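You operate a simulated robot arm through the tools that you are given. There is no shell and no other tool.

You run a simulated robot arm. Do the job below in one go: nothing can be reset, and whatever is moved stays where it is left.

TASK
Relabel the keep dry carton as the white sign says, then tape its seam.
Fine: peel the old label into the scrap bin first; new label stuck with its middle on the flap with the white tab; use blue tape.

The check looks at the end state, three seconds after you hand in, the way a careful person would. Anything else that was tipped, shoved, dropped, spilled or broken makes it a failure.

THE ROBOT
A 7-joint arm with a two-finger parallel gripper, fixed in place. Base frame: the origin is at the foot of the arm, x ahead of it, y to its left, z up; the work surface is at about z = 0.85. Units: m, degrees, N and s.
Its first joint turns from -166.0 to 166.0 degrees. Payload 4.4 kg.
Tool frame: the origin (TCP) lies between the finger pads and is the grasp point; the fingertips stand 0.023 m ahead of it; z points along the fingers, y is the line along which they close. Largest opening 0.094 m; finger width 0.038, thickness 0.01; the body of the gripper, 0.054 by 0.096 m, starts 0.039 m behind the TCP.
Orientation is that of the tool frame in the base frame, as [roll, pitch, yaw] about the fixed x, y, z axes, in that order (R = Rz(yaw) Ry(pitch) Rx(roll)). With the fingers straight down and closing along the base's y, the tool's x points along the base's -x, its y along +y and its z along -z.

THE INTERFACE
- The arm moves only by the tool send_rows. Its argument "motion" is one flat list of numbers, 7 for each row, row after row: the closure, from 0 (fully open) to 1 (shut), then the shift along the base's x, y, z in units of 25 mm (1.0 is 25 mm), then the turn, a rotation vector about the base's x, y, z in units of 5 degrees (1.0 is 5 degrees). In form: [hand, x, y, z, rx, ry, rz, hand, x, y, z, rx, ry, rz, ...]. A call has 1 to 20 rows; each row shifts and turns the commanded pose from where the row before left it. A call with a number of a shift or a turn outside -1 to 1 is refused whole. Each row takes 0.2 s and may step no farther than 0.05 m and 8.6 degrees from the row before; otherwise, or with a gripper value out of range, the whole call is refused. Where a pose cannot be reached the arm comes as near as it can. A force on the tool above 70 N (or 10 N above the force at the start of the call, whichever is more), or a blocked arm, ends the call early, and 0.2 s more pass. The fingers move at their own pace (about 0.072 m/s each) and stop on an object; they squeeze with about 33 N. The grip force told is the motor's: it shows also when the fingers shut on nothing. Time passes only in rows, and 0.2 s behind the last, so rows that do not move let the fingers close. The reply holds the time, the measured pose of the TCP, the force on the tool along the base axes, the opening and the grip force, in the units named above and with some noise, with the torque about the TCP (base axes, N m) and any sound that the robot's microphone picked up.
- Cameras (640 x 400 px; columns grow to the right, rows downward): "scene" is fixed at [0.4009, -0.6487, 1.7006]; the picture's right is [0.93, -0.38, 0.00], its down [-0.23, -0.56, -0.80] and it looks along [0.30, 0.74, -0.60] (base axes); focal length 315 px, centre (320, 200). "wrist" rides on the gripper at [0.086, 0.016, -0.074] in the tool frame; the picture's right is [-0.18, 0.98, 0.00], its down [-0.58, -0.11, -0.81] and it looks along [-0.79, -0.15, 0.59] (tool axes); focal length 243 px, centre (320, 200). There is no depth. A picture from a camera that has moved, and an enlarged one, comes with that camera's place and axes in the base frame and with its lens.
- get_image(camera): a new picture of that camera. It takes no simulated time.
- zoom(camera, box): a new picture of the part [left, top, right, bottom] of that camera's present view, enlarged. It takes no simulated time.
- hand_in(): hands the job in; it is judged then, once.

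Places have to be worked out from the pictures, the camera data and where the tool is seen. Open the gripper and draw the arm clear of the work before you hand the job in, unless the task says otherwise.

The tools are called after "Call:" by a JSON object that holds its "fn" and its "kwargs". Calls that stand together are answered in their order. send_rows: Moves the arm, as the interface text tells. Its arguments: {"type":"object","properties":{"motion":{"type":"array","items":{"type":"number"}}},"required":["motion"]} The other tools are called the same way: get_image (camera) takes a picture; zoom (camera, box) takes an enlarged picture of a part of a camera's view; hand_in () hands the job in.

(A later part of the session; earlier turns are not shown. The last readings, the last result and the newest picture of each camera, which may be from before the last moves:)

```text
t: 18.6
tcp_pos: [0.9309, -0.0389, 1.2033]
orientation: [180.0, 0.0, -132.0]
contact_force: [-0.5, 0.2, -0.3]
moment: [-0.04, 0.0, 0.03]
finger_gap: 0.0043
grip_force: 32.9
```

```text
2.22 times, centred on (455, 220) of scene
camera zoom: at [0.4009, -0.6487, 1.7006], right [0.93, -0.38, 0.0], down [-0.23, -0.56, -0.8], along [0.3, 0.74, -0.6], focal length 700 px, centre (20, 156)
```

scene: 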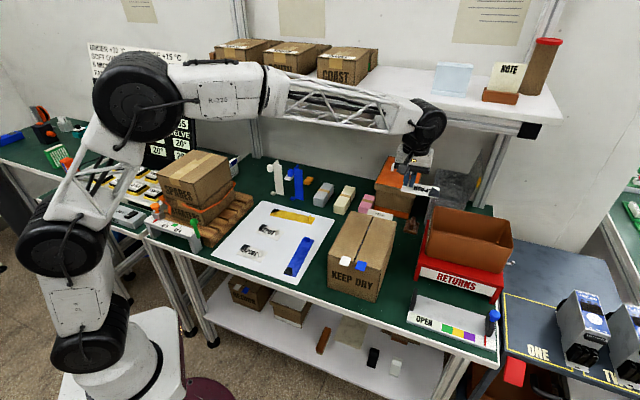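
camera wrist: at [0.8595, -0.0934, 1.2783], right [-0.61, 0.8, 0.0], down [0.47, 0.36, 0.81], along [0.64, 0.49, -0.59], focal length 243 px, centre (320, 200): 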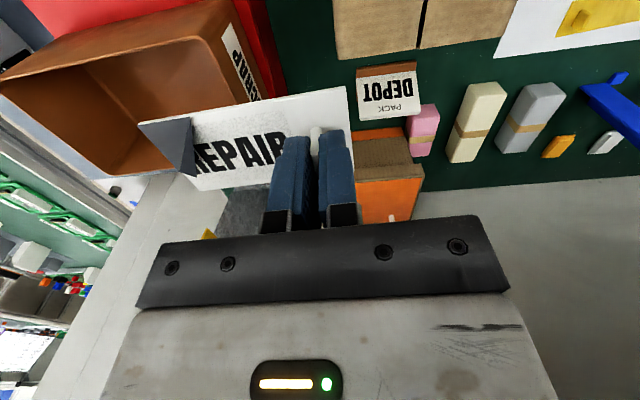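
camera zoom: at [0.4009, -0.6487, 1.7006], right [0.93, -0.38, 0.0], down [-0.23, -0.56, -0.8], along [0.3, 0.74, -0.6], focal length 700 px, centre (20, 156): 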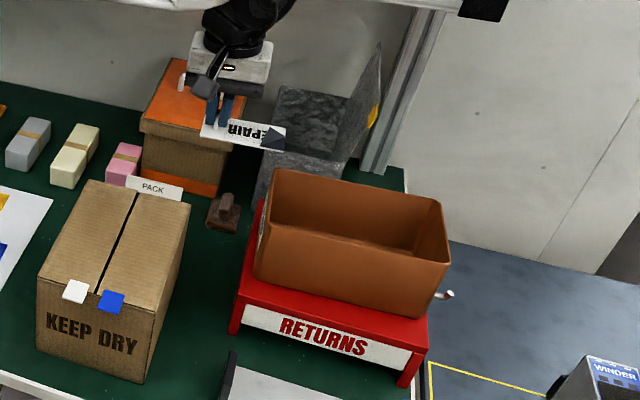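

From two views the bin's rim is at z≈1.055, with corners near (0.98,-0.12), (1.14,-0.27), (1.23,-0.17) and (1.06,-0.03). I'll try moving out to a release point near (1.052,-0.10) with the tool still vertical, high above the rim, and see how far the arm reaches.

Call:
{"fn": "send_rows", "kwargs": {"motion": [1, 0.8, -0.4, 0, 0, 0, 0, 1, 0.8, -0.4, 0, 0, 0, 0, 1, 0.8, -0.4, 0, 0, 0, 0, 1, 0.8, -0.4, 0, 0, 0, 0, 1, 0.8, -0.4, 0, 0, 0, 0, 1, 0.8, -0.4, 0, 0, 0, 0, 1, 0, 0, 0, 0, 0, 0]}}

Call:
{"fn": "get_image", "kwargs": {"camera": "scene"}}

Call:
{"fn": "get_image", "kwargs": {"camera": "wrist"}}

```text
t: 20.2
tcp_pos: [1.0507, -0.0993, 1.2024]
orientation: [-179.9, 0.0, -132.0]
contact_force: [0.2, 0.3, 0.3]
moment: [-0.04, -0.01, -0.01]
finger_gap: 0.0047
grip_force: 33.1
```

```text
taken
```

scene: 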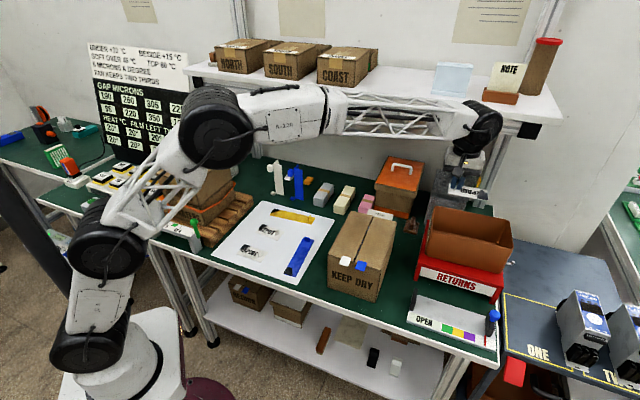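

```text
taken
camera wrist: at [0.9799, -0.1536, 1.2773], right [-0.61, 0.8, 0.0], down [0.47, 0.36, 0.81], along [0.64, 0.49, -0.59], focal length 243 px, centre (320, 200)
```

wrist: 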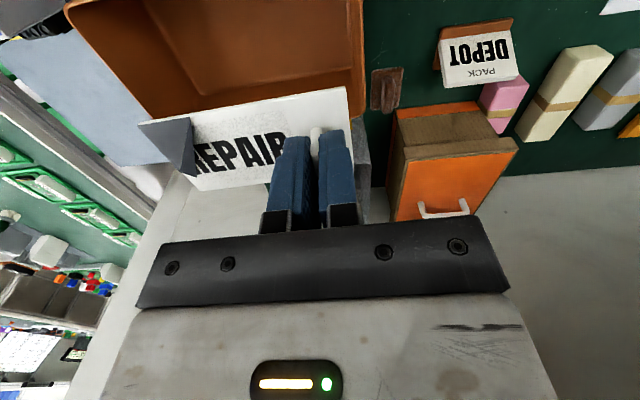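

Reached without tilting. I'll shift another ~1 cm into the bin and lower to TCP z ≈1.10 (label about 2 cm above the rim), then check.

Call:
{"fn": "send_rows", "kwargs": {"motion": [1, 0.28, -0.25, -0.5, 0, 0, 0, 1, 0, 0, -0.9, 0, 0, 0, 1, 0, 0, -0.9, 0, 0, 0, 1, 0, 0, -0.9, 0, 0, 0, 1, 0, 0, -0.8, 0, 0, 0, 1, 0, 0, 0, 0, 0, 0]}}

Call:
{"fn": "get_image", "kwargs": {"camera": "wrist"}}

Call:
{"fn": "zoom", "kwargs": {"camera": "scene", "box": [400, 140, 530, 300]}}

```text
t: 21.6
tcp_pos: [1.0588, -0.1029, 1.1043]
orientation: [-179.9, 0.0, -132.1]
contact_force: [0.8, 0.9, 0.3]
moment: [0.03, 0.02, 0.0]
finger_gap: 0.0046
grip_force: 33.1
```

```text
taken
camera wrist: at [0.9884, -0.1578, 1.1793], right [-0.61, 0.8, 0.0], down [0.47, 0.36, 0.81], along [0.64, 0.49, -0.59], focal length 243 px, centre (320, 200)
```

wrist: 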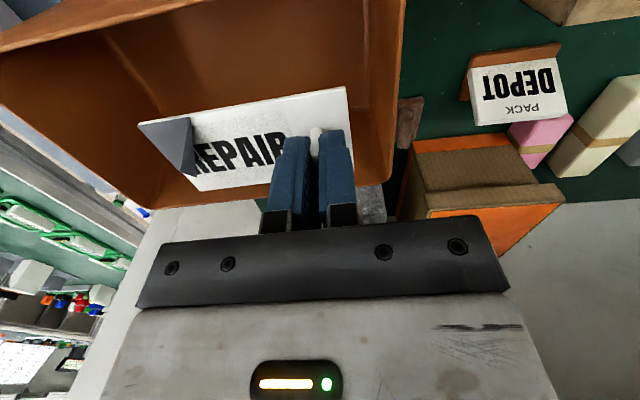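

```text
2.50 times, centred on (465, 220) of scene
camera zoom: at [0.4009, -0.6487, 1.7006], right [0.93, -0.38, 0.0], down [-0.23, -0.56, -0.8], along [0.3, 0.74, -0.6], focal length 787 px, centre (-42, 150)
```

zoom: 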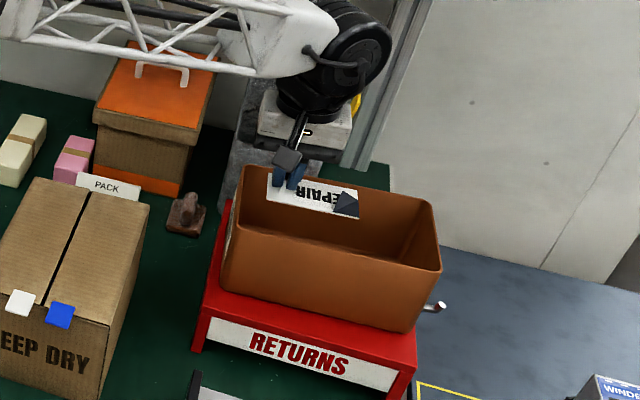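

The label hangs over the bin's left half with about 2.5–3 cm clearance all round. I'll lower 3 cm so it is just inside the rim, then open partly to let it drop, and retreat up.

Call:
{"fn": "send_rows", "kwargs": {"motion": [1, 0, 0, -0.6, 0, 0, 0, 1, 0, 0, -0.6, 0, 0, 0, 1, 0, 0, 0, 0, 0, 0, 0.7, 0, 0, 0, 0, 0, 0, 0.7, 0, 0, 0, 0, 0, 0, 0.7, 0, 0, 0, 0, 0, 0]}}

Call:
{"fn": "get_image", "kwargs": {"camera": "wrist"}}

Call:
{"fn": "zoom", "kwargs": {"camera": "scene", "box": [400, 140, 530, 300]}}

```text
t: 23.0
tcp_pos: [1.058, -0.1059, 1.0765]
orientation: [180.0, 0.1, -132.1]
contact_force: [-0.1, 0.3, 0.0]
moment: [-0.01, -0.02, -0.05]
finger_gap: 0.0283
grip_force: 0.0
```

```text
taken
camera wrist: at [0.9878, -0.1592, 1.1506], right [-0.61, 0.8, 0.0], down [0.47, 0.36, 0.81], along [0.64, 0.49, -0.59], focal length 243 px, centre (320, 200)
```

wrist: 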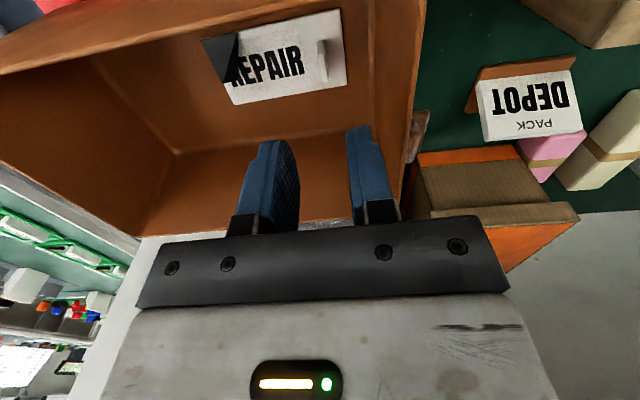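

```text
2.50 times, centred on (465, 220) of scene
camera zoom: at [0.4009, -0.6487, 1.7006], right [0.93, -0.38, 0.0], down [-0.23, -0.56, -0.8], along [0.3, 0.74, -0.6], focal length 787 px, centre (-42, 150)
```

zoom: 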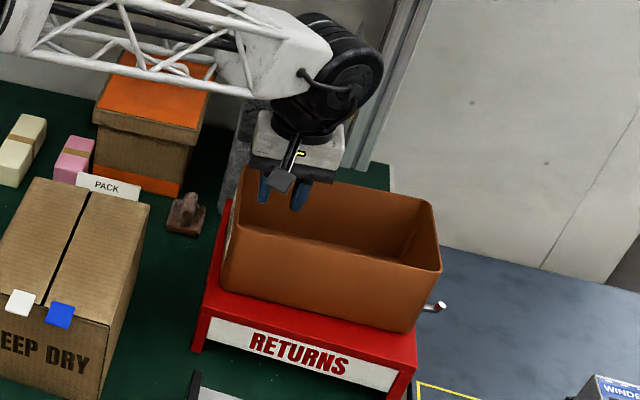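

The old label is lying flat in the scrap bin. Now I'll rise, swing back toward the sheet and turn the wrist so I can pick the DEPOT label with the same hand-to-label orientation.

Call:
{"fn": "send_rows", "kwargs": {"motion": [0.7, 0, 0, 0.6, 0, 0, 0, 0.7, 0, 0, 1, 0, 0, 0, 0.7, 0, 0, 1, 0, 0, 0, 0.7, 0, 0, 1, 0, 0, 0, 0.7, 0, 0, 1, 0, 0, 0, 0.5, -0.688, 0.416, 0, 0, 0, -1, 0.5, -0.688, 0.416, 0, 0, 0, -1, 0.5, -0.688, 0.416, 0, 0, 0, -1, 0.5, -0.688, 0.416, 0, 0, 0, -1, 0.5, -0.688, 0.416, 0, 0, 0, -1, 0.5, -0.688, 0.416, 0, 0, 0, -1, 0.5, -0.688, 0.416, 0, 0, 0, -1, 0.5, -0.688, 0.416, 0, 0, 0, -1, 0.5, -0.688, 0.416, 0, 0, 0, -1, 0.5, -0.688, 0.416, 0, 0, 0, -1, 0.5, -0.688, 0.416, 0, 0, 0, -1, 0.5, -0.688, 0.416, 0, 0, 0, -1, 0.5, -0.688, 0.416, 0, 0, 0, -1, 0.5, -0.688, 0.416, 0, 0, 0, -1, 0.5, -0.688, 0.416, 0, 0, 0, -1]}}

Call:
{"fn": "get_image", "kwargs": {"camera": "scene"}}

```text
t: 27.2
tcp_pos: [0.8006, 0.0483, 1.1866]
orientation: [-180.0, 0.0, 152.9]
contact_force: [-0.1, 0.0, 0.0]
moment: [0.02, -0.01, 0.0]
finger_gap: 0.0472
grip_force: 0.0
```

```text
taken
```

scene: 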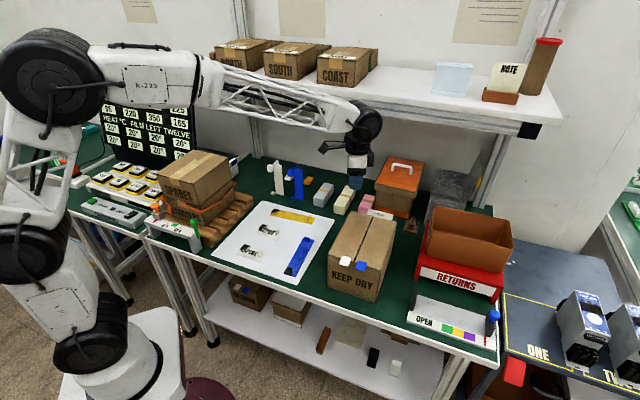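

The bin and everything else are undisturbed. Moving over the DEPOT label near (0.59, 0.245) while turning toward yaw 42.

Call:
{"fn": "send_rows", "kwargs": {"motion": [0.5, -0.43, 0.4, -0.15, 0, 0, -1, 0.5, -0.43, 0.4, -0.15, 0, 0, -1, 0.5, -0.43, 0.4, -0.15, 0, 0, -1, 0.5, -0.43, 0.4, -0.15, 0, 0, -1, 0.5, -0.43, 0.4, -0.15, 0, 0, -1, 0.5, -0.43, 0.4, -0.15, 0, 0, -1, 0.5, -0.43, 0.4, -0.15, 0, 0, -1, 0.5, -0.43, 0.4, -0.15, 0, 0, -1, 0.5, -0.43, 0.4, -0.15, 0, 0, -1, 0.5, -0.43, 0.4, -0.15, 0, 0, -1, 0.5, -0.43, 0.4, -0.15, 0, 0, -1, 0.5, -0.43, 0.4, -0.15, 0, 0, -1, 0.5, -0.43, 0.4, -0.15, 0, 0, -1, 0.5, -0.43, 0.4, -0.15, 0, 0, -1, 0.5, -0.43, 0.4, -0.15, 0, 0, -1, 0.5, -0.43, 0.4, -0.15, 0, 0, -1, 0.5, -0.43, 0.4, -0.15, 0, 0, -1, 0.5, -0.43, 0.4, -0.15, 0, 0, -1, 0.5, -0.43, 0.4, -0.15, 0, 0, -1, 0.5, -0.43, 0.4, -0.15, 0, 0, -1]}}

Call:
{"fn": "get_image", "kwargs": {"camera": "wrist"}}

Call:
{"fn": "get_image", "kwargs": {"camera": "scene"}}

```text
t: 31.4
tcp_pos: [0.5847, 0.2488, 1.114]
orientation: [180.0, -0.1, 52.8]
contact_force: [0.1, 0.0, -0.3]
moment: [0.02, 0.03, 0.01]
finger_gap: 0.0471
grip_force: 0.1
```

```text
taken
camera wrist: at [0.649, 0.3078, 1.1885], right [0.67, -0.74, 0.0], down [-0.44, -0.4, 0.81], along [-0.6, -0.54, -0.59], focal length 243 px, centre (320, 200)
```

wrist: 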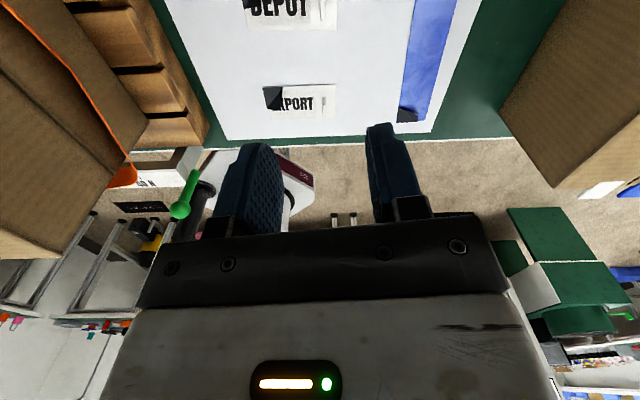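

```text
taken
```

scene: 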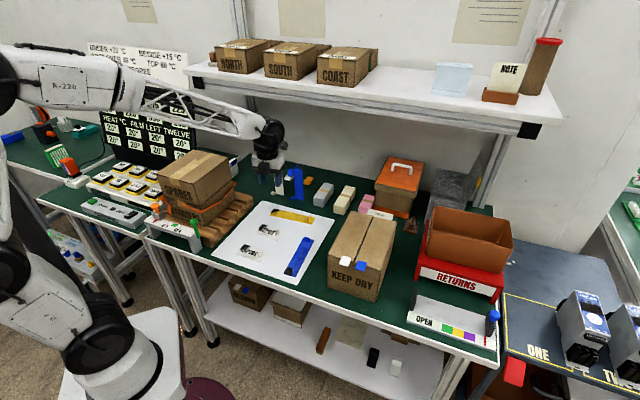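

Yaw 52.8 reached fine; the DEPOT tab is at the top of the wrist picture, below the fingers. Finish the turn to 42 and lower to z≈0.96.

Call:
{"fn": "send_rows", "kwargs": {"motion": [0.5, 0, 0, -0.77, 0, 0, -0.27, 0.5, 0, 0, -0.77, 0, 0, -0.27, 0.5, 0, 0, -0.77, 0, 0, -0.27, 0.5, 0, 0, -0.77, 0, 0, -0.27, 0.5, 0, 0, -0.77, 0, 0, -0.27, 0.5, 0, 0, -0.77, 0, 0, -0.27, 0.5, 0, 0, -0.77, 0, 0, -0.27, 0.5, 0, 0, -0.77, 0, 0, -0.27, 0.5, 0, 0, 0, 0, 0, 0]}}

Call:
{"fn": "zoom", "kwargs": {"camera": "wrist", "box": [200, 0, 440, 200]}}

Call:
{"fn": "zoom", "kwargs": {"camera": "scene", "box": [210, 150, 340, 290]}}

```text
t: 33.4
tcp_pos: [0.5848, 0.2481, 0.958]
orientation: [180.0, 0.0, 42.1]
contact_force: [-0.4, 0.2, -0.1]
moment: [-0.03, 0.01, 0.01]
finger_gap: 0.047
grip_force: 0.1
```

```text
2.00 times, centred on (320, 100) of wrist
camera zoom: at [0.6589, 0.2944, 1.0332], right [0.52, -0.85, 0.0], down [-0.5, -0.31, 0.81], along [-0.69, -0.42, -0.59], focal length 485 px, centre (320, 400)
```

zoom: 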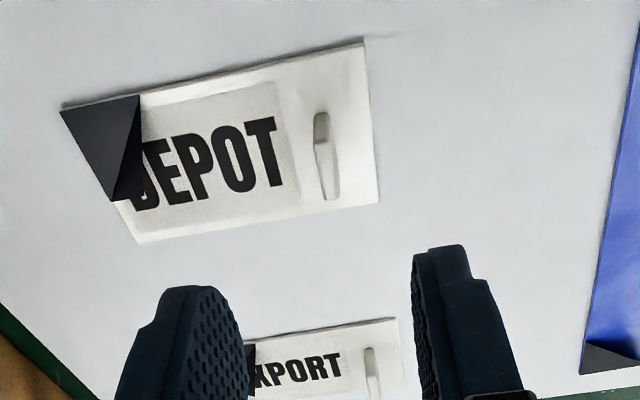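

```text
2.86 times, centred on (275, 220) of scene
camera zoom: at [0.4009, -0.6487, 1.7006], right [0.93, -0.38, 0.0], down [-0.23, -0.56, -0.8], along [0.3, 0.74, -0.6], focal length 900 px, centre (449, 143)
```

zoom: 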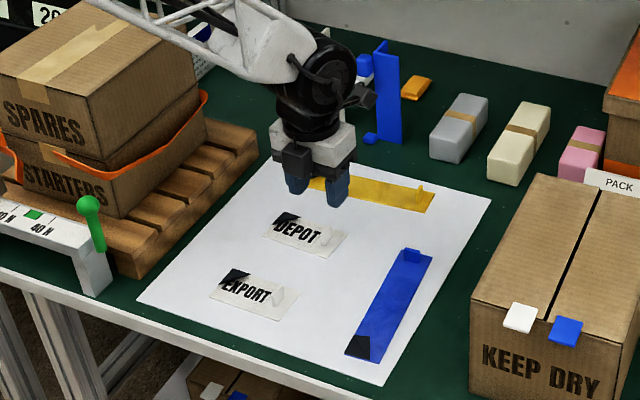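

The DEPOT tab is right on the TCP axis (≈0.585, 0.2475) and the label axis is aligned with the fingers. Lowering to z ≈0.90 and checking.

Call:
{"fn": "send_rows", "kwargs": {"motion": [0.5, 0, 0, -0.77, 0, 0, 0, 0.5, 0, 0, -0.77, 0, 0, 0, 0.5, 0, 0, -0.7, 0, 0, 0, 0.5, 0, 0, 0, 0, 0, 0]}}

Call:
{"fn": "zoom", "kwargs": {"camera": "wrist", "box": [200, 40, 440, 240]}}

Call:
{"fn": "zoom", "kwargs": {"camera": "scene", "box": [240, 190, 320, 260]}}

```text
t: 34.4
tcp_pos: [0.5846, 0.2523, 0.9026]
orientation: [-180.0, -0.1, 42.1]
contact_force: [0.1, -0.8, -0.2]
moment: [-0.03, -0.01, -0.01]
finger_gap: 0.0467
grip_force: 0.1
```

```text
2.00 times, centred on (320, 140) of wrist
camera zoom: at [0.6594, 0.2966, 0.978], right [0.52, -0.85, 0.0], down [-0.5, -0.31, 0.81], along [-0.69, -0.42, -0.59], focal length 485 px, centre (320, 320)
```

zoom: 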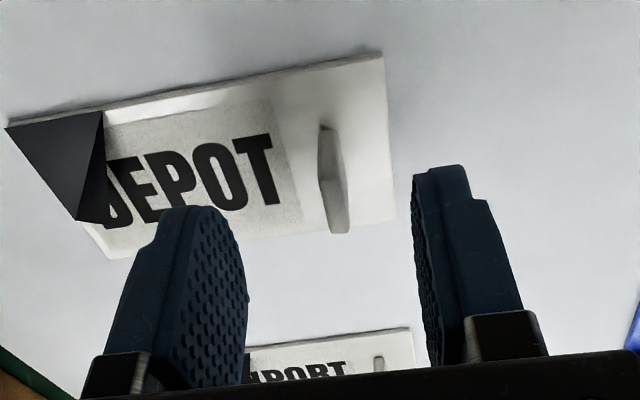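

```text
5.71 times, centred on (280, 225) of scene
camera zoom: at [0.4009, -0.6487, 1.7006], right [0.93, -0.38, 0.0], down [-0.23, -0.56, -0.8], along [0.3, 0.74, -0.6], focal length 1799 px, centre (549, 57)
```

zoom: 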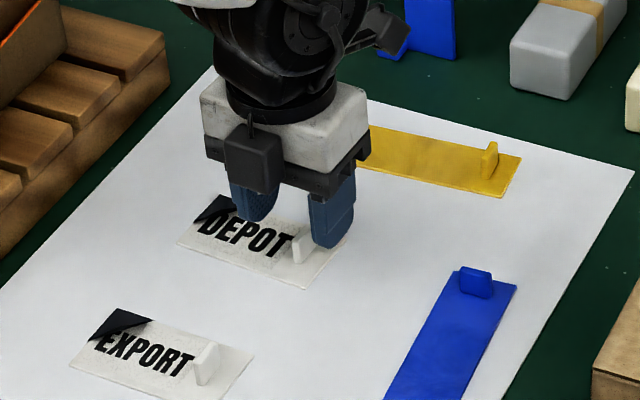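

The tab is about 3 mm off along the label axis. Nudge, lower 20 mm so the tips sit just above the sheet, then close.

Call:
{"fn": "send_rows", "kwargs": {"motion": [0.5, 0.08, -0.09, -0.4, 0, 0, 0, 0.5, 0, 0, -0.38, 0, 0, 0, 0.5, 0, 0, 0, 0, 0, 0]}}

Call:
{"fn": "zoom", "kwargs": {"camera": "wrist", "box": [200, 40, 440, 240]}}

Call:
{"fn": "zoom", "kwargs": {"camera": "scene", "box": [240, 190, 320, 260]}}

```text
t: 35.2
tcp_pos: [0.5873, 0.2491, 0.8842]
orientation: [179.9, 0.0, 42.1]
contact_force: [-0.5, 0.1, 0.0]
moment: [-0.01, 0.02, -0.01]
finger_gap: 0.0469
grip_force: 0.0
```

```text
2.00 times, centred on (320, 140) of wrist
camera zoom: at [0.6611, 0.2942, 0.9592], right [0.52, -0.85, 0.0], down [-0.5, -0.31, 0.81], along [-0.69, -0.42, -0.59], focal length 485 px, centre (320, 320)
```

zoom: 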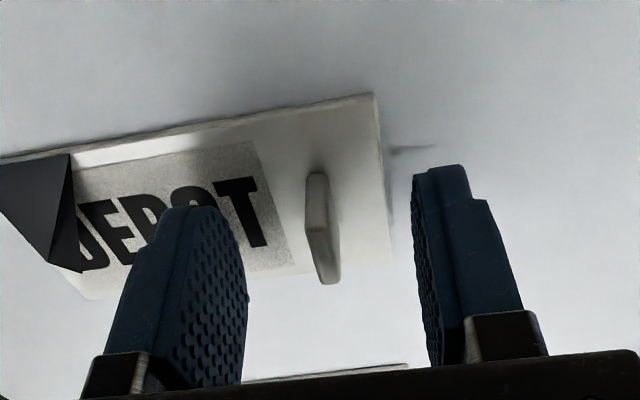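

```text
5.71 times, centred on (280, 225) of scene
camera zoom: at [0.4009, -0.6487, 1.7006], right [0.93, -0.38, 0.0], down [-0.23, -0.56, -0.8], along [0.3, 0.74, -0.6], focal length 1799 px, centre (549, 57)
```

zoom: 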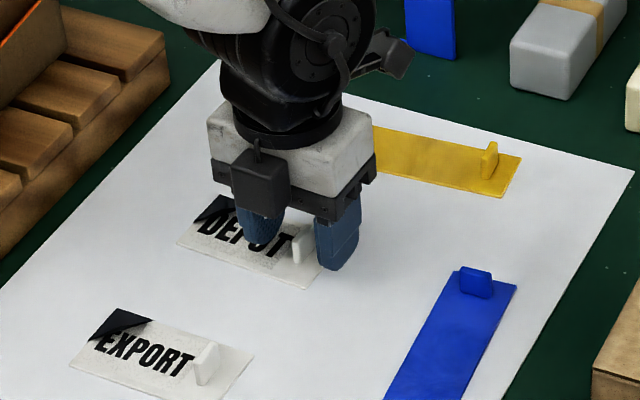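

Alignment and depth match the previous successful grasp. Closing on the DEPOT tab.

Call:
{"fn": "send_rows", "kwargs": {"motion": [1, 0, 0, 0, 0, 0, 0, 1, 0, 0, 0, 0, 0, 0, 1, 0, 0, 0, 0, 0, 0, 1, 0, 0, 0, 0, 0, 0]}}

Call:
{"fn": "zoom", "kwargs": {"camera": "wrist", "box": [200, 40, 440, 240]}}

```text
t: 36.2
tcp_pos: [0.5867, 0.248, 0.8856]
orientation: [180.0, 0.1, 42.0]
contact_force: [0.0, -0.2, -0.4]
moment: [-0.01, -0.01, -0.01]
finger_gap: 0.0045
grip_force: 32.6
```

```text
2.00 times, centred on (320, 140) of wrist
camera zoom: at [0.6611, 0.2942, 0.9594], right [0.52, -0.85, 0.0], down [-0.5, -0.31, 0.81], along [-0.69, -0.42, -0.59], focal length 485 px, centre (320, 320)
```

zoom: 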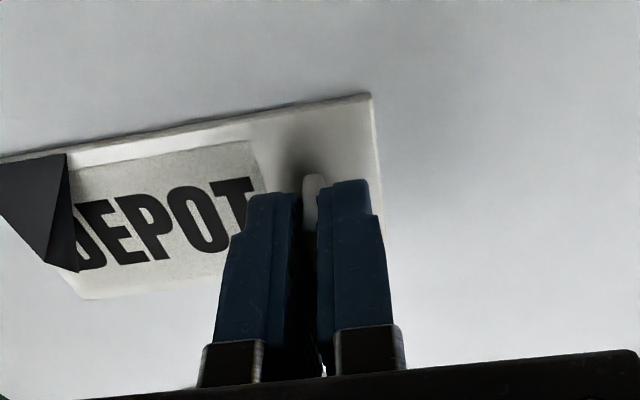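

Gripped (gap 4.5 mm). Lifting slowly at first, then 12 cm up.

Call:
{"fn": "send_rows", "kwargs": {"motion": [1, 0, 0, 0.1, 0, 0, 0, 1, 0, 0, 0.2, 0, 0, 0, 1, 0, 0, 0.6, 0, 0, 0, 1, 0, 0, 0.9, 0, 0, 0, 1, 0, 0, 1, 0, 0, 0, 1, 0, 0, 1, 0, 0, 0, 1, 0, 0, 1, 0, 0, 0, 1, 0, 0, 0, 0, 0, 0]}}

Call:
{"fn": "get_image", "kwargs": {"camera": "wrist"}}

Call:
{"fn": "zoom", "kwargs": {"camera": "scene", "box": [210, 150, 340, 290]}}

```text
t: 38.0
tcp_pos: [0.587, 0.2477, 1.0023]
orientation: [-180.0, 0.0, 42.1]
contact_force: [-0.5, -0.1, -0.9]
moment: [0.01, 0.0, -0.01]
finger_gap: 0.0045
grip_force: 33.4
```

```text
taken
camera wrist: at [0.661, 0.2932, 1.0772], right [0.52, -0.85, 0.0], down [-0.5, -0.31, 0.81], along [-0.69, -0.42, -0.59], focal length 243 px, centre (320, 200)
```

wrist: 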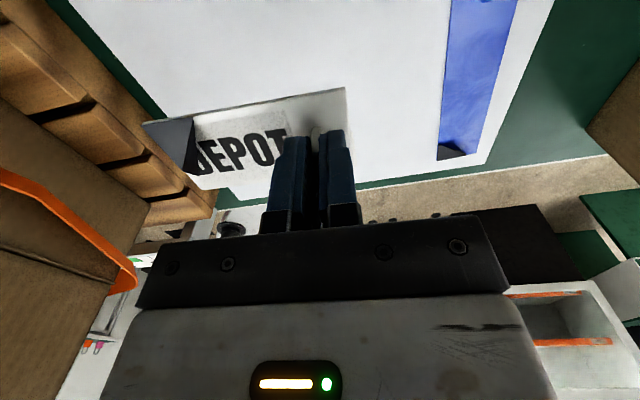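

```text
2.86 times, centred on (275, 220) of scene
camera zoom: at [0.4009, -0.6487, 1.7006], right [0.93, -0.38, 0.0], down [-0.23, -0.56, -0.8], along [0.3, 0.74, -0.6], focal length 900 px, centre (449, 143)
```

zoom: 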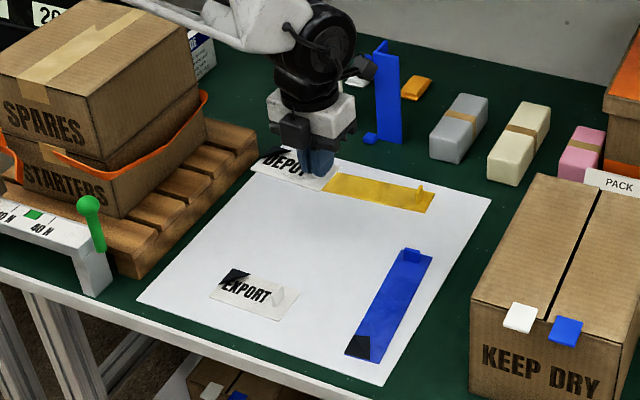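

DEPOT label is in hand, held level; EXPORT and the tapes are undisturbed. Raising to z≈1.15, then turning +93° and carrying it over the carton's left (white-tab) flap.

Call:
{"fn": "send_rows", "kwargs": {"motion": [1, 0, 0, 1, 0, 0, 0, 1, 0, 0, 1, 0, 0, 0, 1, 0, 0, 1, 0, 0, 0, 1, 0, 0, 1, 0, 0, 0, 1, 0, 0, 1, 0, 0, 0, 1, 0, 0, 1, 0, 0, 0]}}

Call:
{"fn": "send_rows", "kwargs": {"motion": [1, 0.445, -0.457, 0, 0, 0, 0.979, 1, 0.445, -0.457, 0, 0, 0, 0.979, 1, 0.445, -0.457, 0, 0, 0, 0.979, 1, 0.445, -0.457, 0, 0, 0, 0.979, 1, 0.445, -0.457, 0, 0, 0, 0.979, 1, 0.445, -0.457, 0, 0, 0, 0.979, 1, 0.445, -0.457, 0, 0, 0, 0.979, 1, 0.445, -0.457, 0, 0, 0, 0.979, 1, 0.445, -0.457, 0, 0, 0, 0.979, 1, 0.445, -0.457, 0, 0, 0, 0.979, 1, 0.445, -0.457, 0, 0, 0, 0.979, 1, 0.445, -0.457, 0, 0, 0, 0.979, 1, 0.445, -0.457, 0, 0, 0, 0.979, 1, 0.445, -0.457, 0, 0, 0, 0.979, 1, 0.445, -0.457, 0, 0, 0, 0.979, 1, 0.445, -0.457, 0, 0, 0, 0.979, 1, 0.445, -0.457, 0, 0, 0, 0.979, 1, 0.445, -0.457, 0, 0, 0, 0.979, 1, 0.445, -0.457, 0, 0, 0, 0.979, 1, 0, 0, 0, 0, 0, 0]}}

Call:
{"fn": "get_image", "kwargs": {"camera": "wrist"}}

Call:
{"fn": "get_image", "kwargs": {"camera": "scene"}}

```text
t: 39.4
tcp_pos: [0.5863, 0.2505, 1.1521]
orientation: [-180.0, 0.1, 42.1]
contact_force: [-0.8, -1.4, -1.1]
moment: [-0.03, 0.04, -0.01]
finger_gap: 0.0046
grip_force: 33.1
```

```text
t: 43.6
tcp_pos: [0.7966, 0.0319, 1.152]
orientation: [-179.9, 0.0, 134.9]
contact_force: [-0.5, -0.1, -0.7]
moment: [-0.03, -0.03, 0.03]
finger_gap: 0.0043
grip_force: 32.9
```

```text
taken
camera wrist: at [0.7459, 0.1033, 1.2278], right [0.82, 0.57, 0.0], down [0.33, -0.49, 0.81], along [0.46, -0.67, -0.59], focal length 243 px, centre (320, 200)
```

wrist: 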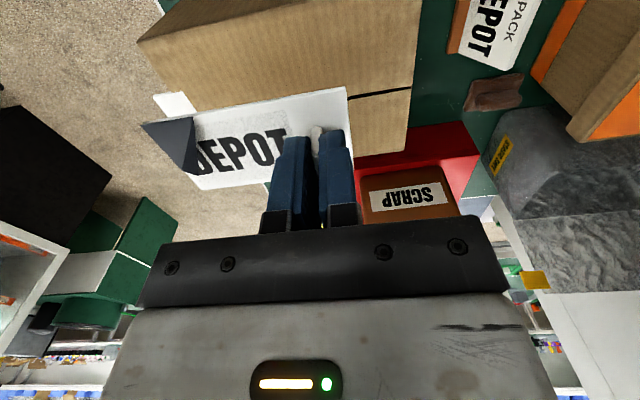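

```text
taken
```

scene: 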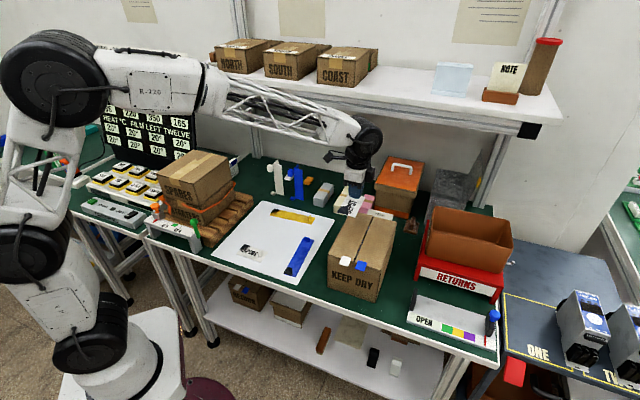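

In position above the flap. A ~2 mm nudge toward the seam, then lower to z ≈1.06 and check alignment.

Call:
{"fn": "send_rows", "kwargs": {"motion": [1, 0.07, -0.06, -0.9, 0, 0, 0, 1, 0, 0, -0.9, 0, 0, 0, 1, 0, 0, -0.9, 0, 0, 0, 1, 0, 0, -0.9, 0, 0, 0, 1, 0, 0, 0, 0, 0, 0]}}

Call:
{"fn": "get_image", "kwargs": {"camera": "wrist"}}

Call:
{"fn": "zoom", "kwargs": {"camera": "scene", "box": [310, 190, 430, 310]}}

```text
t: 44.8
tcp_pos: [0.7977, 0.031, 1.0624]
orientation: [-179.9, -0.1, 135.1]
contact_force: [-0.4, -0.4, -0.2]
moment: [-0.04, -0.02, 0.03]
finger_gap: 0.0046
grip_force: 32.8
```

```text
taken
camera wrist: at [0.7473, 0.1022, 1.137], right [0.83, 0.56, 0.0], down [0.33, -0.49, 0.81], along [0.46, -0.67, -0.59], focal length 243 px, centre (320, 200)
```

wrist: 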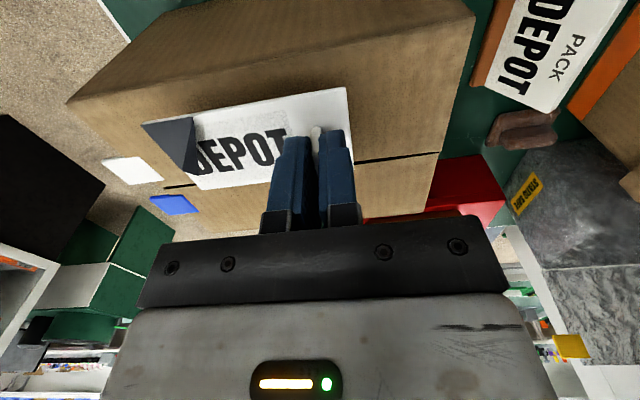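

```text
3.33 times, centred on (370, 250) of scene
camera zoom: at [0.4009, -0.6487, 1.7006], right [0.93, -0.38, 0.0], down [-0.23, -0.56, -0.8], along [0.3, 0.74, -0.6], focal length 1050 px, centre (153, 33)
```

zoom: 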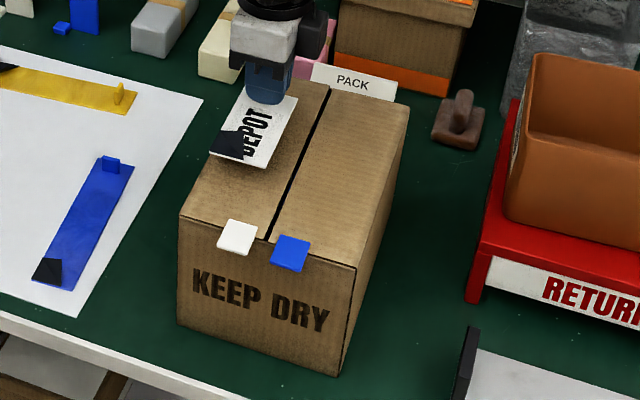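

Label hovers level above the left flap. Lowering toward contact: first ~21 mm, then small steps while watching the vertical force.

Call:
{"fn": "send_rows", "kwargs": {"motion": [1, 0, 0, -0.5, 0, 0, 0, 1, 0, 0, -0.35, 0, 0, 0, 1, 0, 0, -0.08, 0, 0, 0, 1, 0, 0, -0.08, 0, 0, 0, 1, 0, 0, 0, 0, 0, 0]}}

Call:
{"fn": "zoom", "kwargs": {"camera": "wrist", "box": [120, 40, 420, 240]}}

Call:
{"fn": "zoom", "kwargs": {"camera": "scene", "box": [310, 190, 430, 310]}}

```text
t: 46.0
tcp_pos: [0.7973, 0.0304, 1.0391]
orientation: [179.9, 0.1, 135.0]
contact_force: [-1.0, -1.3, 12.8]
moment: [-0.1, 0.15, 0.03]
finger_gap: 0.0045
grip_force: 32.6
```

```text
2.00 times, centred on (270, 140) of wrist
camera zoom: at [0.7468, 0.1024, 1.1139], right [0.83, 0.56, 0.0], down [0.33, -0.49, 0.81], along [0.46, -0.67, -0.59], focal length 485 px, centre (420, 320)
```

zoom: 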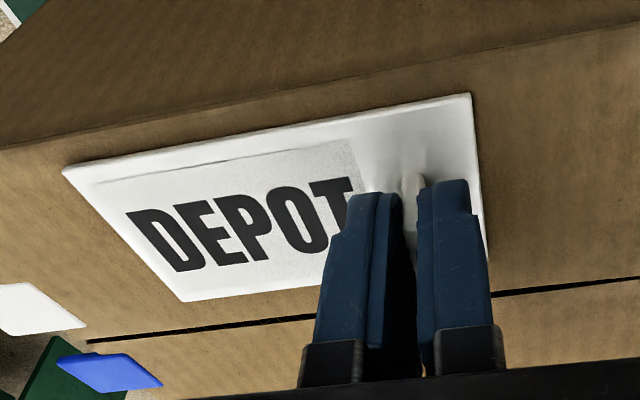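

```text
3.33 times, centred on (370, 250) of scene
camera zoom: at [0.4009, -0.6487, 1.7006], right [0.93, -0.38, 0.0], down [-0.23, -0.56, -0.8], along [0.3, 0.74, -0.6], focal length 1050 px, centre (153, 33)
```

zoom: 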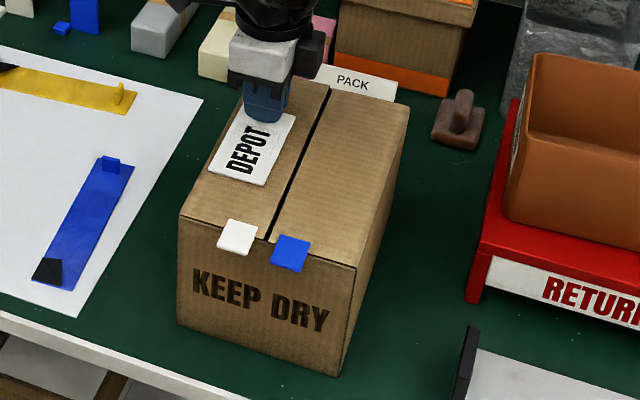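

Contact at ~13 N and the folded corner vanished: the DEPOT label has stuck on the white-tab flap, about 2 cm clear of the seam. Opening the fingers and lifting straight up.

Call:
{"fn": "send_rows", "kwargs": {"motion": [1, 0, 0, 0, 0, 0, 0, 0.7, 0, 0, 0, 0, 0, 0, 0.5, 0, 0, 0, 0, 0, 0, 0.5, 0, 0, 0, 0, 0, 0, 0.5, 0, 0, 0.4, 0, 0, 0, 0.5, 0, 0, 0.8, 0, 0, 0, 0.5, 0, 0, 1, 0, 0, 0, 0.5, 0, 0, 1, 0, 0, 0, 0.5, 0, 0, 1, 0, 0, 0, 0.5, 0, 0, 0, 0, 0, 0]}}

Call:
{"fn": "zoom", "kwargs": {"camera": "scene", "box": [310, 190, 430, 310]}}

Call:
{"fn": "get_image", "kwargs": {"camera": "wrist"}}

```text
t: 48.2
tcp_pos: [0.7978, 0.0324, 1.1405]
orientation: [-180.0, -0.1, 134.9]
contact_force: [0.6, 0.2, -0.4]
moment: [0.01, -0.01, -0.06]
finger_gap: 0.0468
grip_force: 0.1
```

```text
3.33 times, centred on (370, 250) of scene
camera zoom: at [0.4009, -0.6487, 1.7006], right [0.93, -0.38, 0.0], down [-0.23, -0.56, -0.8], along [0.3, 0.74, -0.6], focal length 1050 px, centre (153, 33)
```

zoom: 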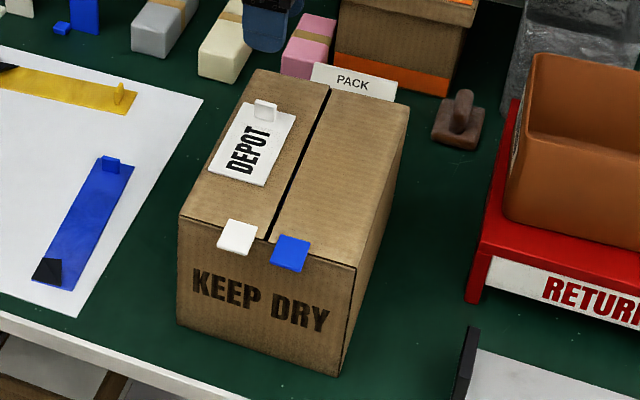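

```text
taken
camera wrist: at [0.7479, 0.1026, 1.2159], right [0.83, 0.56, 0.0], down [0.33, -0.49, 0.81], along [0.46, -0.67, -0.59], focal length 243 px, centre (320, 200)
```

wrist: 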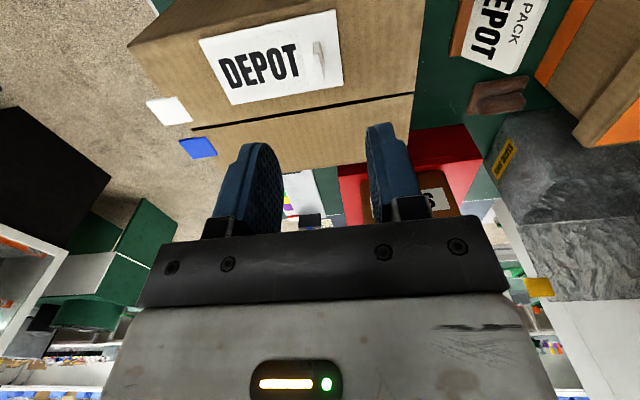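

The DEPOT label is firmly on the white-tab flap. Next the blue tape: its tab is near (0.682, 0.167) with the strip axis at ~49°. Moving over it with yaw 139.

Call:
{"fn": "send_rows", "kwargs": {"motion": [0.5, -0.78, 0.9, 0, 0, 0, 0.13, 0.5, -0.78, 0.9, 0, 0, 0, 0.13, 0.5, -0.78, 0.9, -0.4, 0, 0, 0.13, 0.5, -0.78, 0.9, -0.8, 0, 0, 0.13, 0.5, -0.78, 0.9, -0.8, 0, 0, 0.13, 0.5, -0.78, 0.9, -0.8, 0, 0, 0.15, 0.5, 0, 0, -1, 0, 0, 0, 0.5, 0, 0, -1, 0, 0, 0, 0.5, 0, 0, -1, 0, 0, 0, 0.5, 0, 0, 0, 0, 0, 0]}}

Call:
{"fn": "get_image", "kwargs": {"camera": "wrist"}}

Call:
{"fn": "zoom", "kwargs": {"camera": "wrist", "box": [200, 0, 440, 200]}}

Call:
{"fn": "zoom", "kwargs": {"camera": "scene", "box": [250, 180, 380, 300]}}

```text
t: 50.4
tcp_pos: [0.683, 0.1662, 0.9981]
orientation: [-180.0, -0.1, 139.0]
contact_force: [-0.1, 0.2, -0.4]
moment: [0.0, 0.02, 0.01]
finger_gap: 0.0469
grip_force: 0.1
```

```text
taken
camera wrist: at [0.6275, 0.2338, 1.0729], right [0.78, 0.62, 0.0], down [0.37, -0.46, 0.81], along [0.5, -0.63, -0.59], focal length 243 px, centre (320, 200)
```

wrist: 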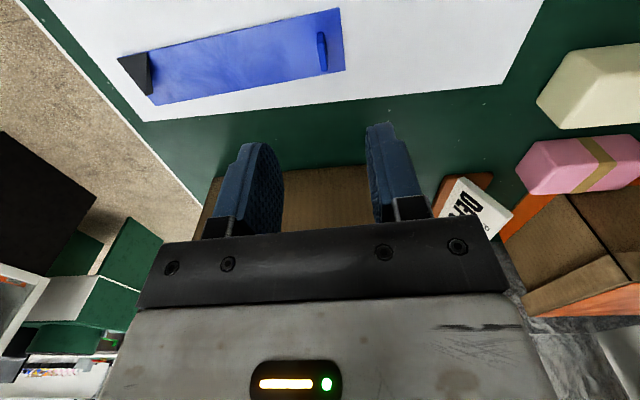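

```text
2.00 times, centred on (320, 100) of wrist
camera zoom: at [0.6275, 0.2338, 1.0729], right [0.78, 0.62, 0.0], down [0.37, -0.46, 0.81], along [0.5, -0.63, -0.59], focal length 485 px, centre (320, 400)
```

zoom: 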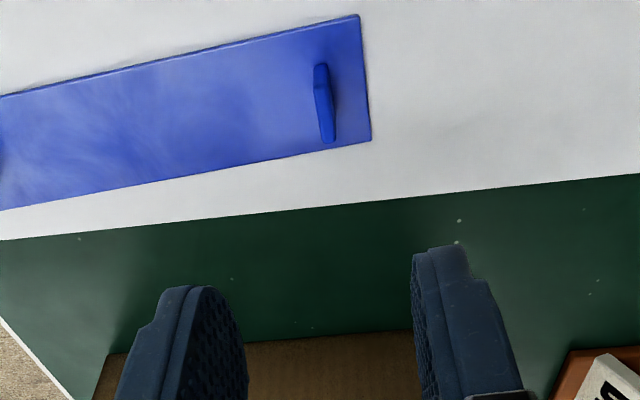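

```text
3.33 times, centred on (315, 240) of scene
camera zoom: at [0.4009, -0.6487, 1.7006], right [0.93, -0.38, 0.0], down [-0.23, -0.56, -0.8], along [0.3, 0.74, -0.6], focal length 1050 px, centre (337, 67)
```

zoom: 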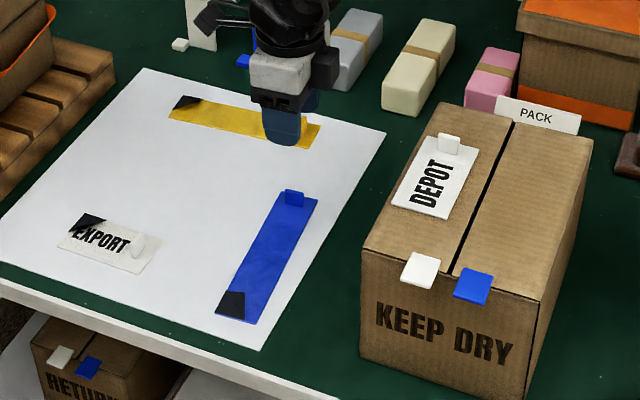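

The blue tab is on the TCP axis and the strip is aligned with yaw 139. Lowering 9 cm and checking before the final approach.

Call:
{"fn": "send_rows", "kwargs": {"motion": [0.5, 0, 0, -0.9, 0, 0, 0, 0.5, 0, 0, -0.9, 0, 0, 0, 0.5, 0, 0, -0.9, 0, 0, 0, 0.5, 0, 0, -0.9, 0, 0, 0, 0.5, 0, 0, 0, 0, 0, 0]}}

Call:
{"fn": "zoom", "kwargs": {"camera": "wrist", "box": [200, 40, 440, 240]}}

Call:
{"fn": "zoom", "kwargs": {"camera": "scene", "box": [270, 190, 350, 260]}}

```text
t: 51.6
tcp_pos: [0.6813, 0.1657, 0.906]
orientation: [180.0, 0.0, 138.9]
contact_force: [-0.4, 0.6, 0.6]
moment: [0.01, 0.01, 0.01]
finger_gap: 0.0469
grip_force: 0.2
```

```text
2.00 times, centred on (320, 140) of wrist
camera zoom: at [0.6253, 0.2335, 0.9814], right [0.78, 0.62, 0.0], down [0.37, -0.46, 0.81], along [0.5, -0.63, -0.59], focal length 485 px, centre (320, 320)
```

zoom: 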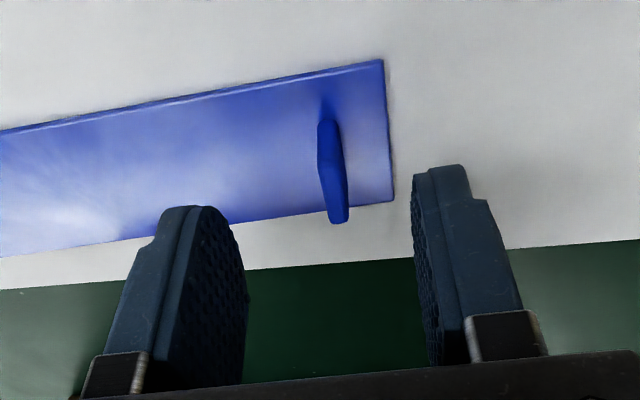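

```text
5.71 times, centred on (310, 225) of scene
camera zoom: at [0.4009, -0.6487, 1.7006], right [0.93, -0.38, 0.0], down [-0.23, -0.56, -0.8], along [0.3, 0.74, -0.6], focal length 1799 px, centre (377, 57)
```

zoom: 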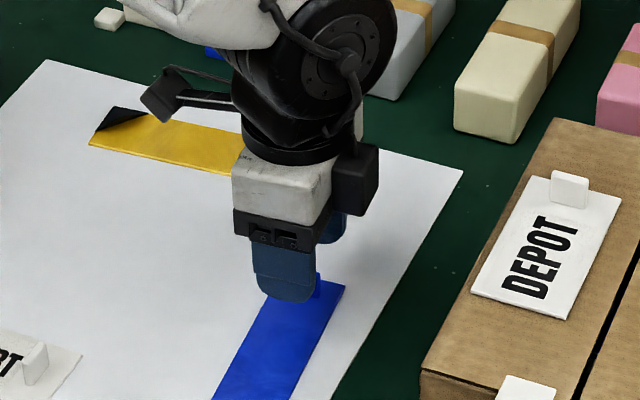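

The tab is ~3.5 mm toward the far finger. Nudge along the strip and lower 22 mm, then close.

Call:
{"fn": "send_rows", "kwargs": {"motion": [0.5, 0.095, 0.11, -0.45, 0, 0, 0, 0.5, 0, 0, -0.43, 0, 0, 0, 0.5, 0, 0, 0, 0, 0, 0]}}

Call:
{"fn": "zoom", "kwargs": {"camera": "wrist", "box": [200, 40, 440, 240]}}

```text
t: 52.4
tcp_pos: [0.6835, 0.167, 0.8848]
orientation: [-179.9, -0.1, 139.0]
contact_force: [-0.2, 0.7, -0.8]
moment: [0.03, 0.04, -0.03]
finger_gap: 0.0468
grip_force: 0.1
```

```text
2.00 times, centred on (320, 140) of wrist
camera zoom: at [0.6282, 0.2351, 0.9597], right [0.78, 0.62, 0.0], down [0.37, -0.46, 0.81], along [0.5, -0.63, -0.59], focal length 485 px, centre (320, 320)
```

zoom: 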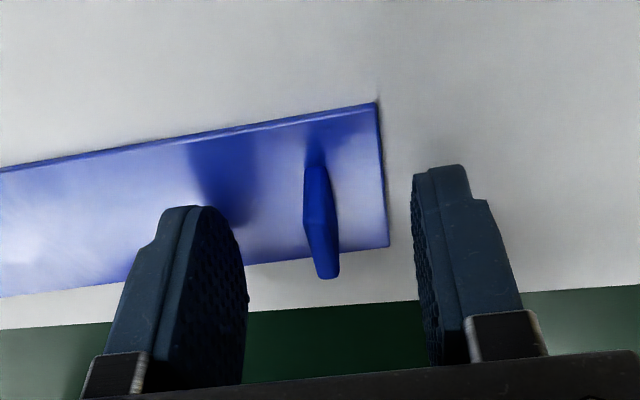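

The tab is centred between the fingers at the same depth as before. Closing on it.

Call:
{"fn": "send_rows", "kwargs": {"motion": [1, 0, 0, 0, 0, 0, 0, 1, 0, 0, 0, 0, 0, 0, 1, 0, 0, 0, 0, 0, 0, 1, 0, 0, 0, 0, 0, 0]}}

Call:
{"fn": "zoom", "kwargs": {"camera": "wrist", "box": [200, 40, 440, 240]}}

```text
t: 53.4
tcp_pos: [0.6836, 0.1676, 0.8855]
orientation: [-179.9, 0.0, 139.0]
contact_force: [-0.2, 0.2, -0.2]
moment: [0.0, 0.01, 0.0]
finger_gap: 0.0043
grip_force: 32.9
```

```text
2.00 times, centred on (320, 140) of wrist
camera zoom: at [0.6282, 0.2351, 0.9597], right [0.78, 0.62, 0.0], down [0.37, -0.46, 0.81], along [0.5, -0.63, -0.59], focal length 485 px, centre (320, 320)
```

zoom: 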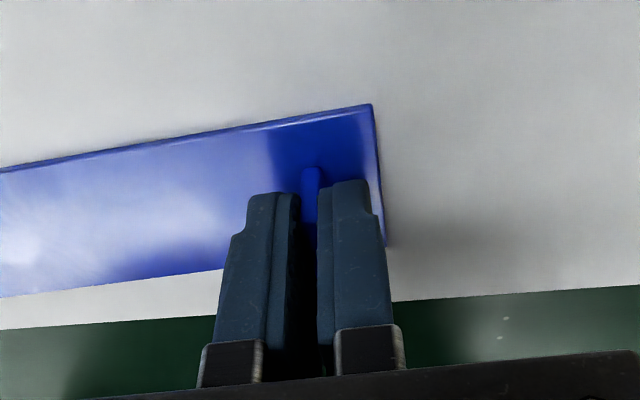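

Gripped at 4.3 mm. Lifting slowly at first, then up to clear the carton.

Call:
{"fn": "send_rows", "kwargs": {"motion": [1, 0, 0, 0.1, 0, 0, 0, 1, 0, 0, 0.2, 0, 0, 0, 1, 0, 0, 0.6, 0, 0, 0, 1, 0, 0, 0.9, 0, 0, 0, 1, 0, 0, 1, 0, 0, 0, 1, 0, 0, 1, 0, 0, 0, 1, 0, 0, 1, 0, 0, 0, 1, 0, 0, 1, 0, 0, 0, 1, 0, 0, 1, 0, 0, 0, 1, 0, 0, 1, 0, 0, 0, 1, 0, 0, 1, 0, 0, 0, 1, 0, 0, 1, 0, 0, 0, 1, 0, 0, 0, 0, 0, 0]}}

Call:
{"fn": "get_image", "kwargs": {"camera": "wrist"}}

Call:
{"fn": "zoom", "kwargs": {"camera": "scene", "box": [230, 140, 430, 310]}}

```text
t: 56.2
tcp_pos: [0.6847, 0.1683, 1.1319]
orientation: [179.9, 0.0, 139.0]
contact_force: [-0.1, 0.3, 0.4]
moment: [0.02, -0.01, -0.01]
finger_gap: 0.0046
grip_force: 33.3
```

```text
taken
camera wrist: at [0.6303, 0.2365, 1.2069], right [0.78, 0.62, 0.0], down [0.37, -0.46, 0.81], along [0.5, -0.63, -0.59], focal length 243 px, centre (320, 200)
```

wrist: 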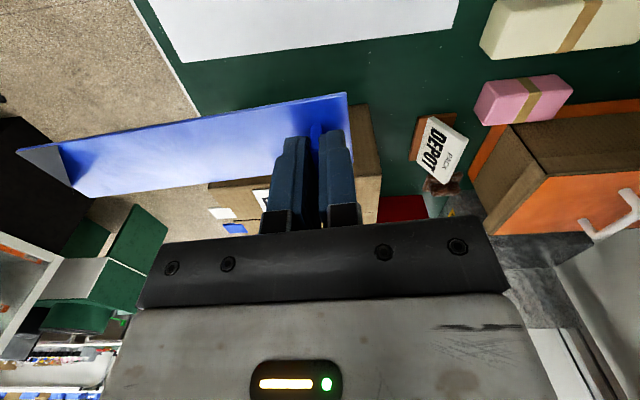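

```text
2.35 times, centred on (330, 225) of scene
camera zoom: at [0.4009, -0.6487, 1.7006], right [0.93, -0.38, 0.0], down [-0.23, -0.56, -0.8], along [0.3, 0.74, -0.6], focal length 741 px, centre (296, 141)
```

zoom: 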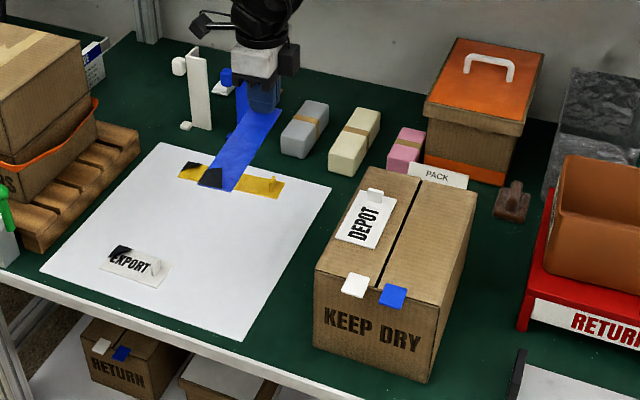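

Blue tape is in hand. Before placing, I'll re-measure the seam, since the carton may have shifted a millimetre or two.

Call:
{"fn": "zoom", "kwargs": {"camera": "scene", "box": [360, 200, 410, 240]}}

Call:
{"fn": "zoom", "kwargs": {"camera": "scene", "box": [320, 240, 380, 290]}}

Call:
{"fn": "zoom", "kwargs": {"camera": "scene", "box": [310, 190, 430, 310]}}

```text
10.00 times, centred on (385, 220) of scene
camera zoom: at [0.4009, -0.6487, 1.7006], right [0.93, -0.38, 0.0], down [-0.23, -0.56, -0.8], along [0.3, 0.74, -0.6], focal length 3148 px, centre (-330, 0)
```

zoom: 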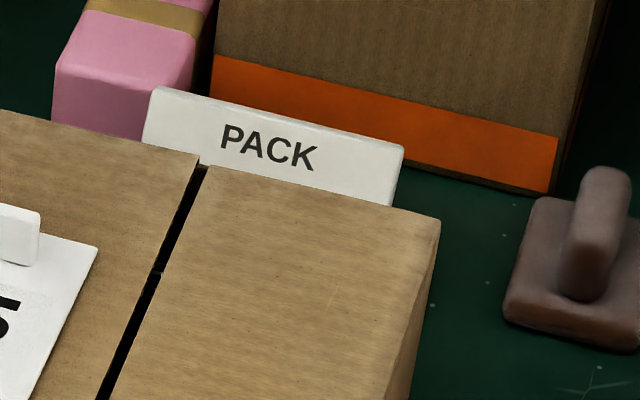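

```text
8.00 times, centred on (350, 265) of scene
camera zoom: at [0.4009, -0.6487, 1.7006], right [0.93, -0.38, 0.0], down [-0.23, -0.56, -0.8], along [0.3, 0.74, -0.6], focal length 2519 px, centre (80, -320)
```

zoom: 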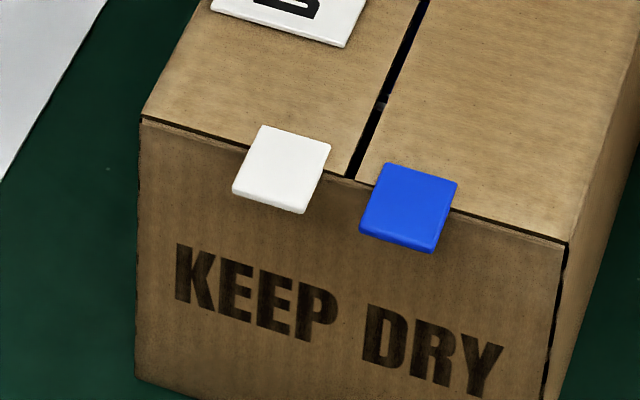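

```text
3.33 times, centred on (370, 250) of scene
camera zoom: at [0.4009, -0.6487, 1.7006], right [0.93, -0.38, 0.0], down [-0.23, -0.56, -0.8], along [0.3, 0.74, -0.6], focal length 1050 px, centre (153, 33)
```

zoom: 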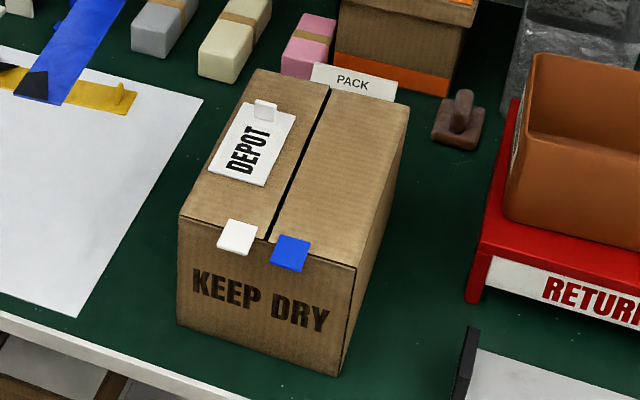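

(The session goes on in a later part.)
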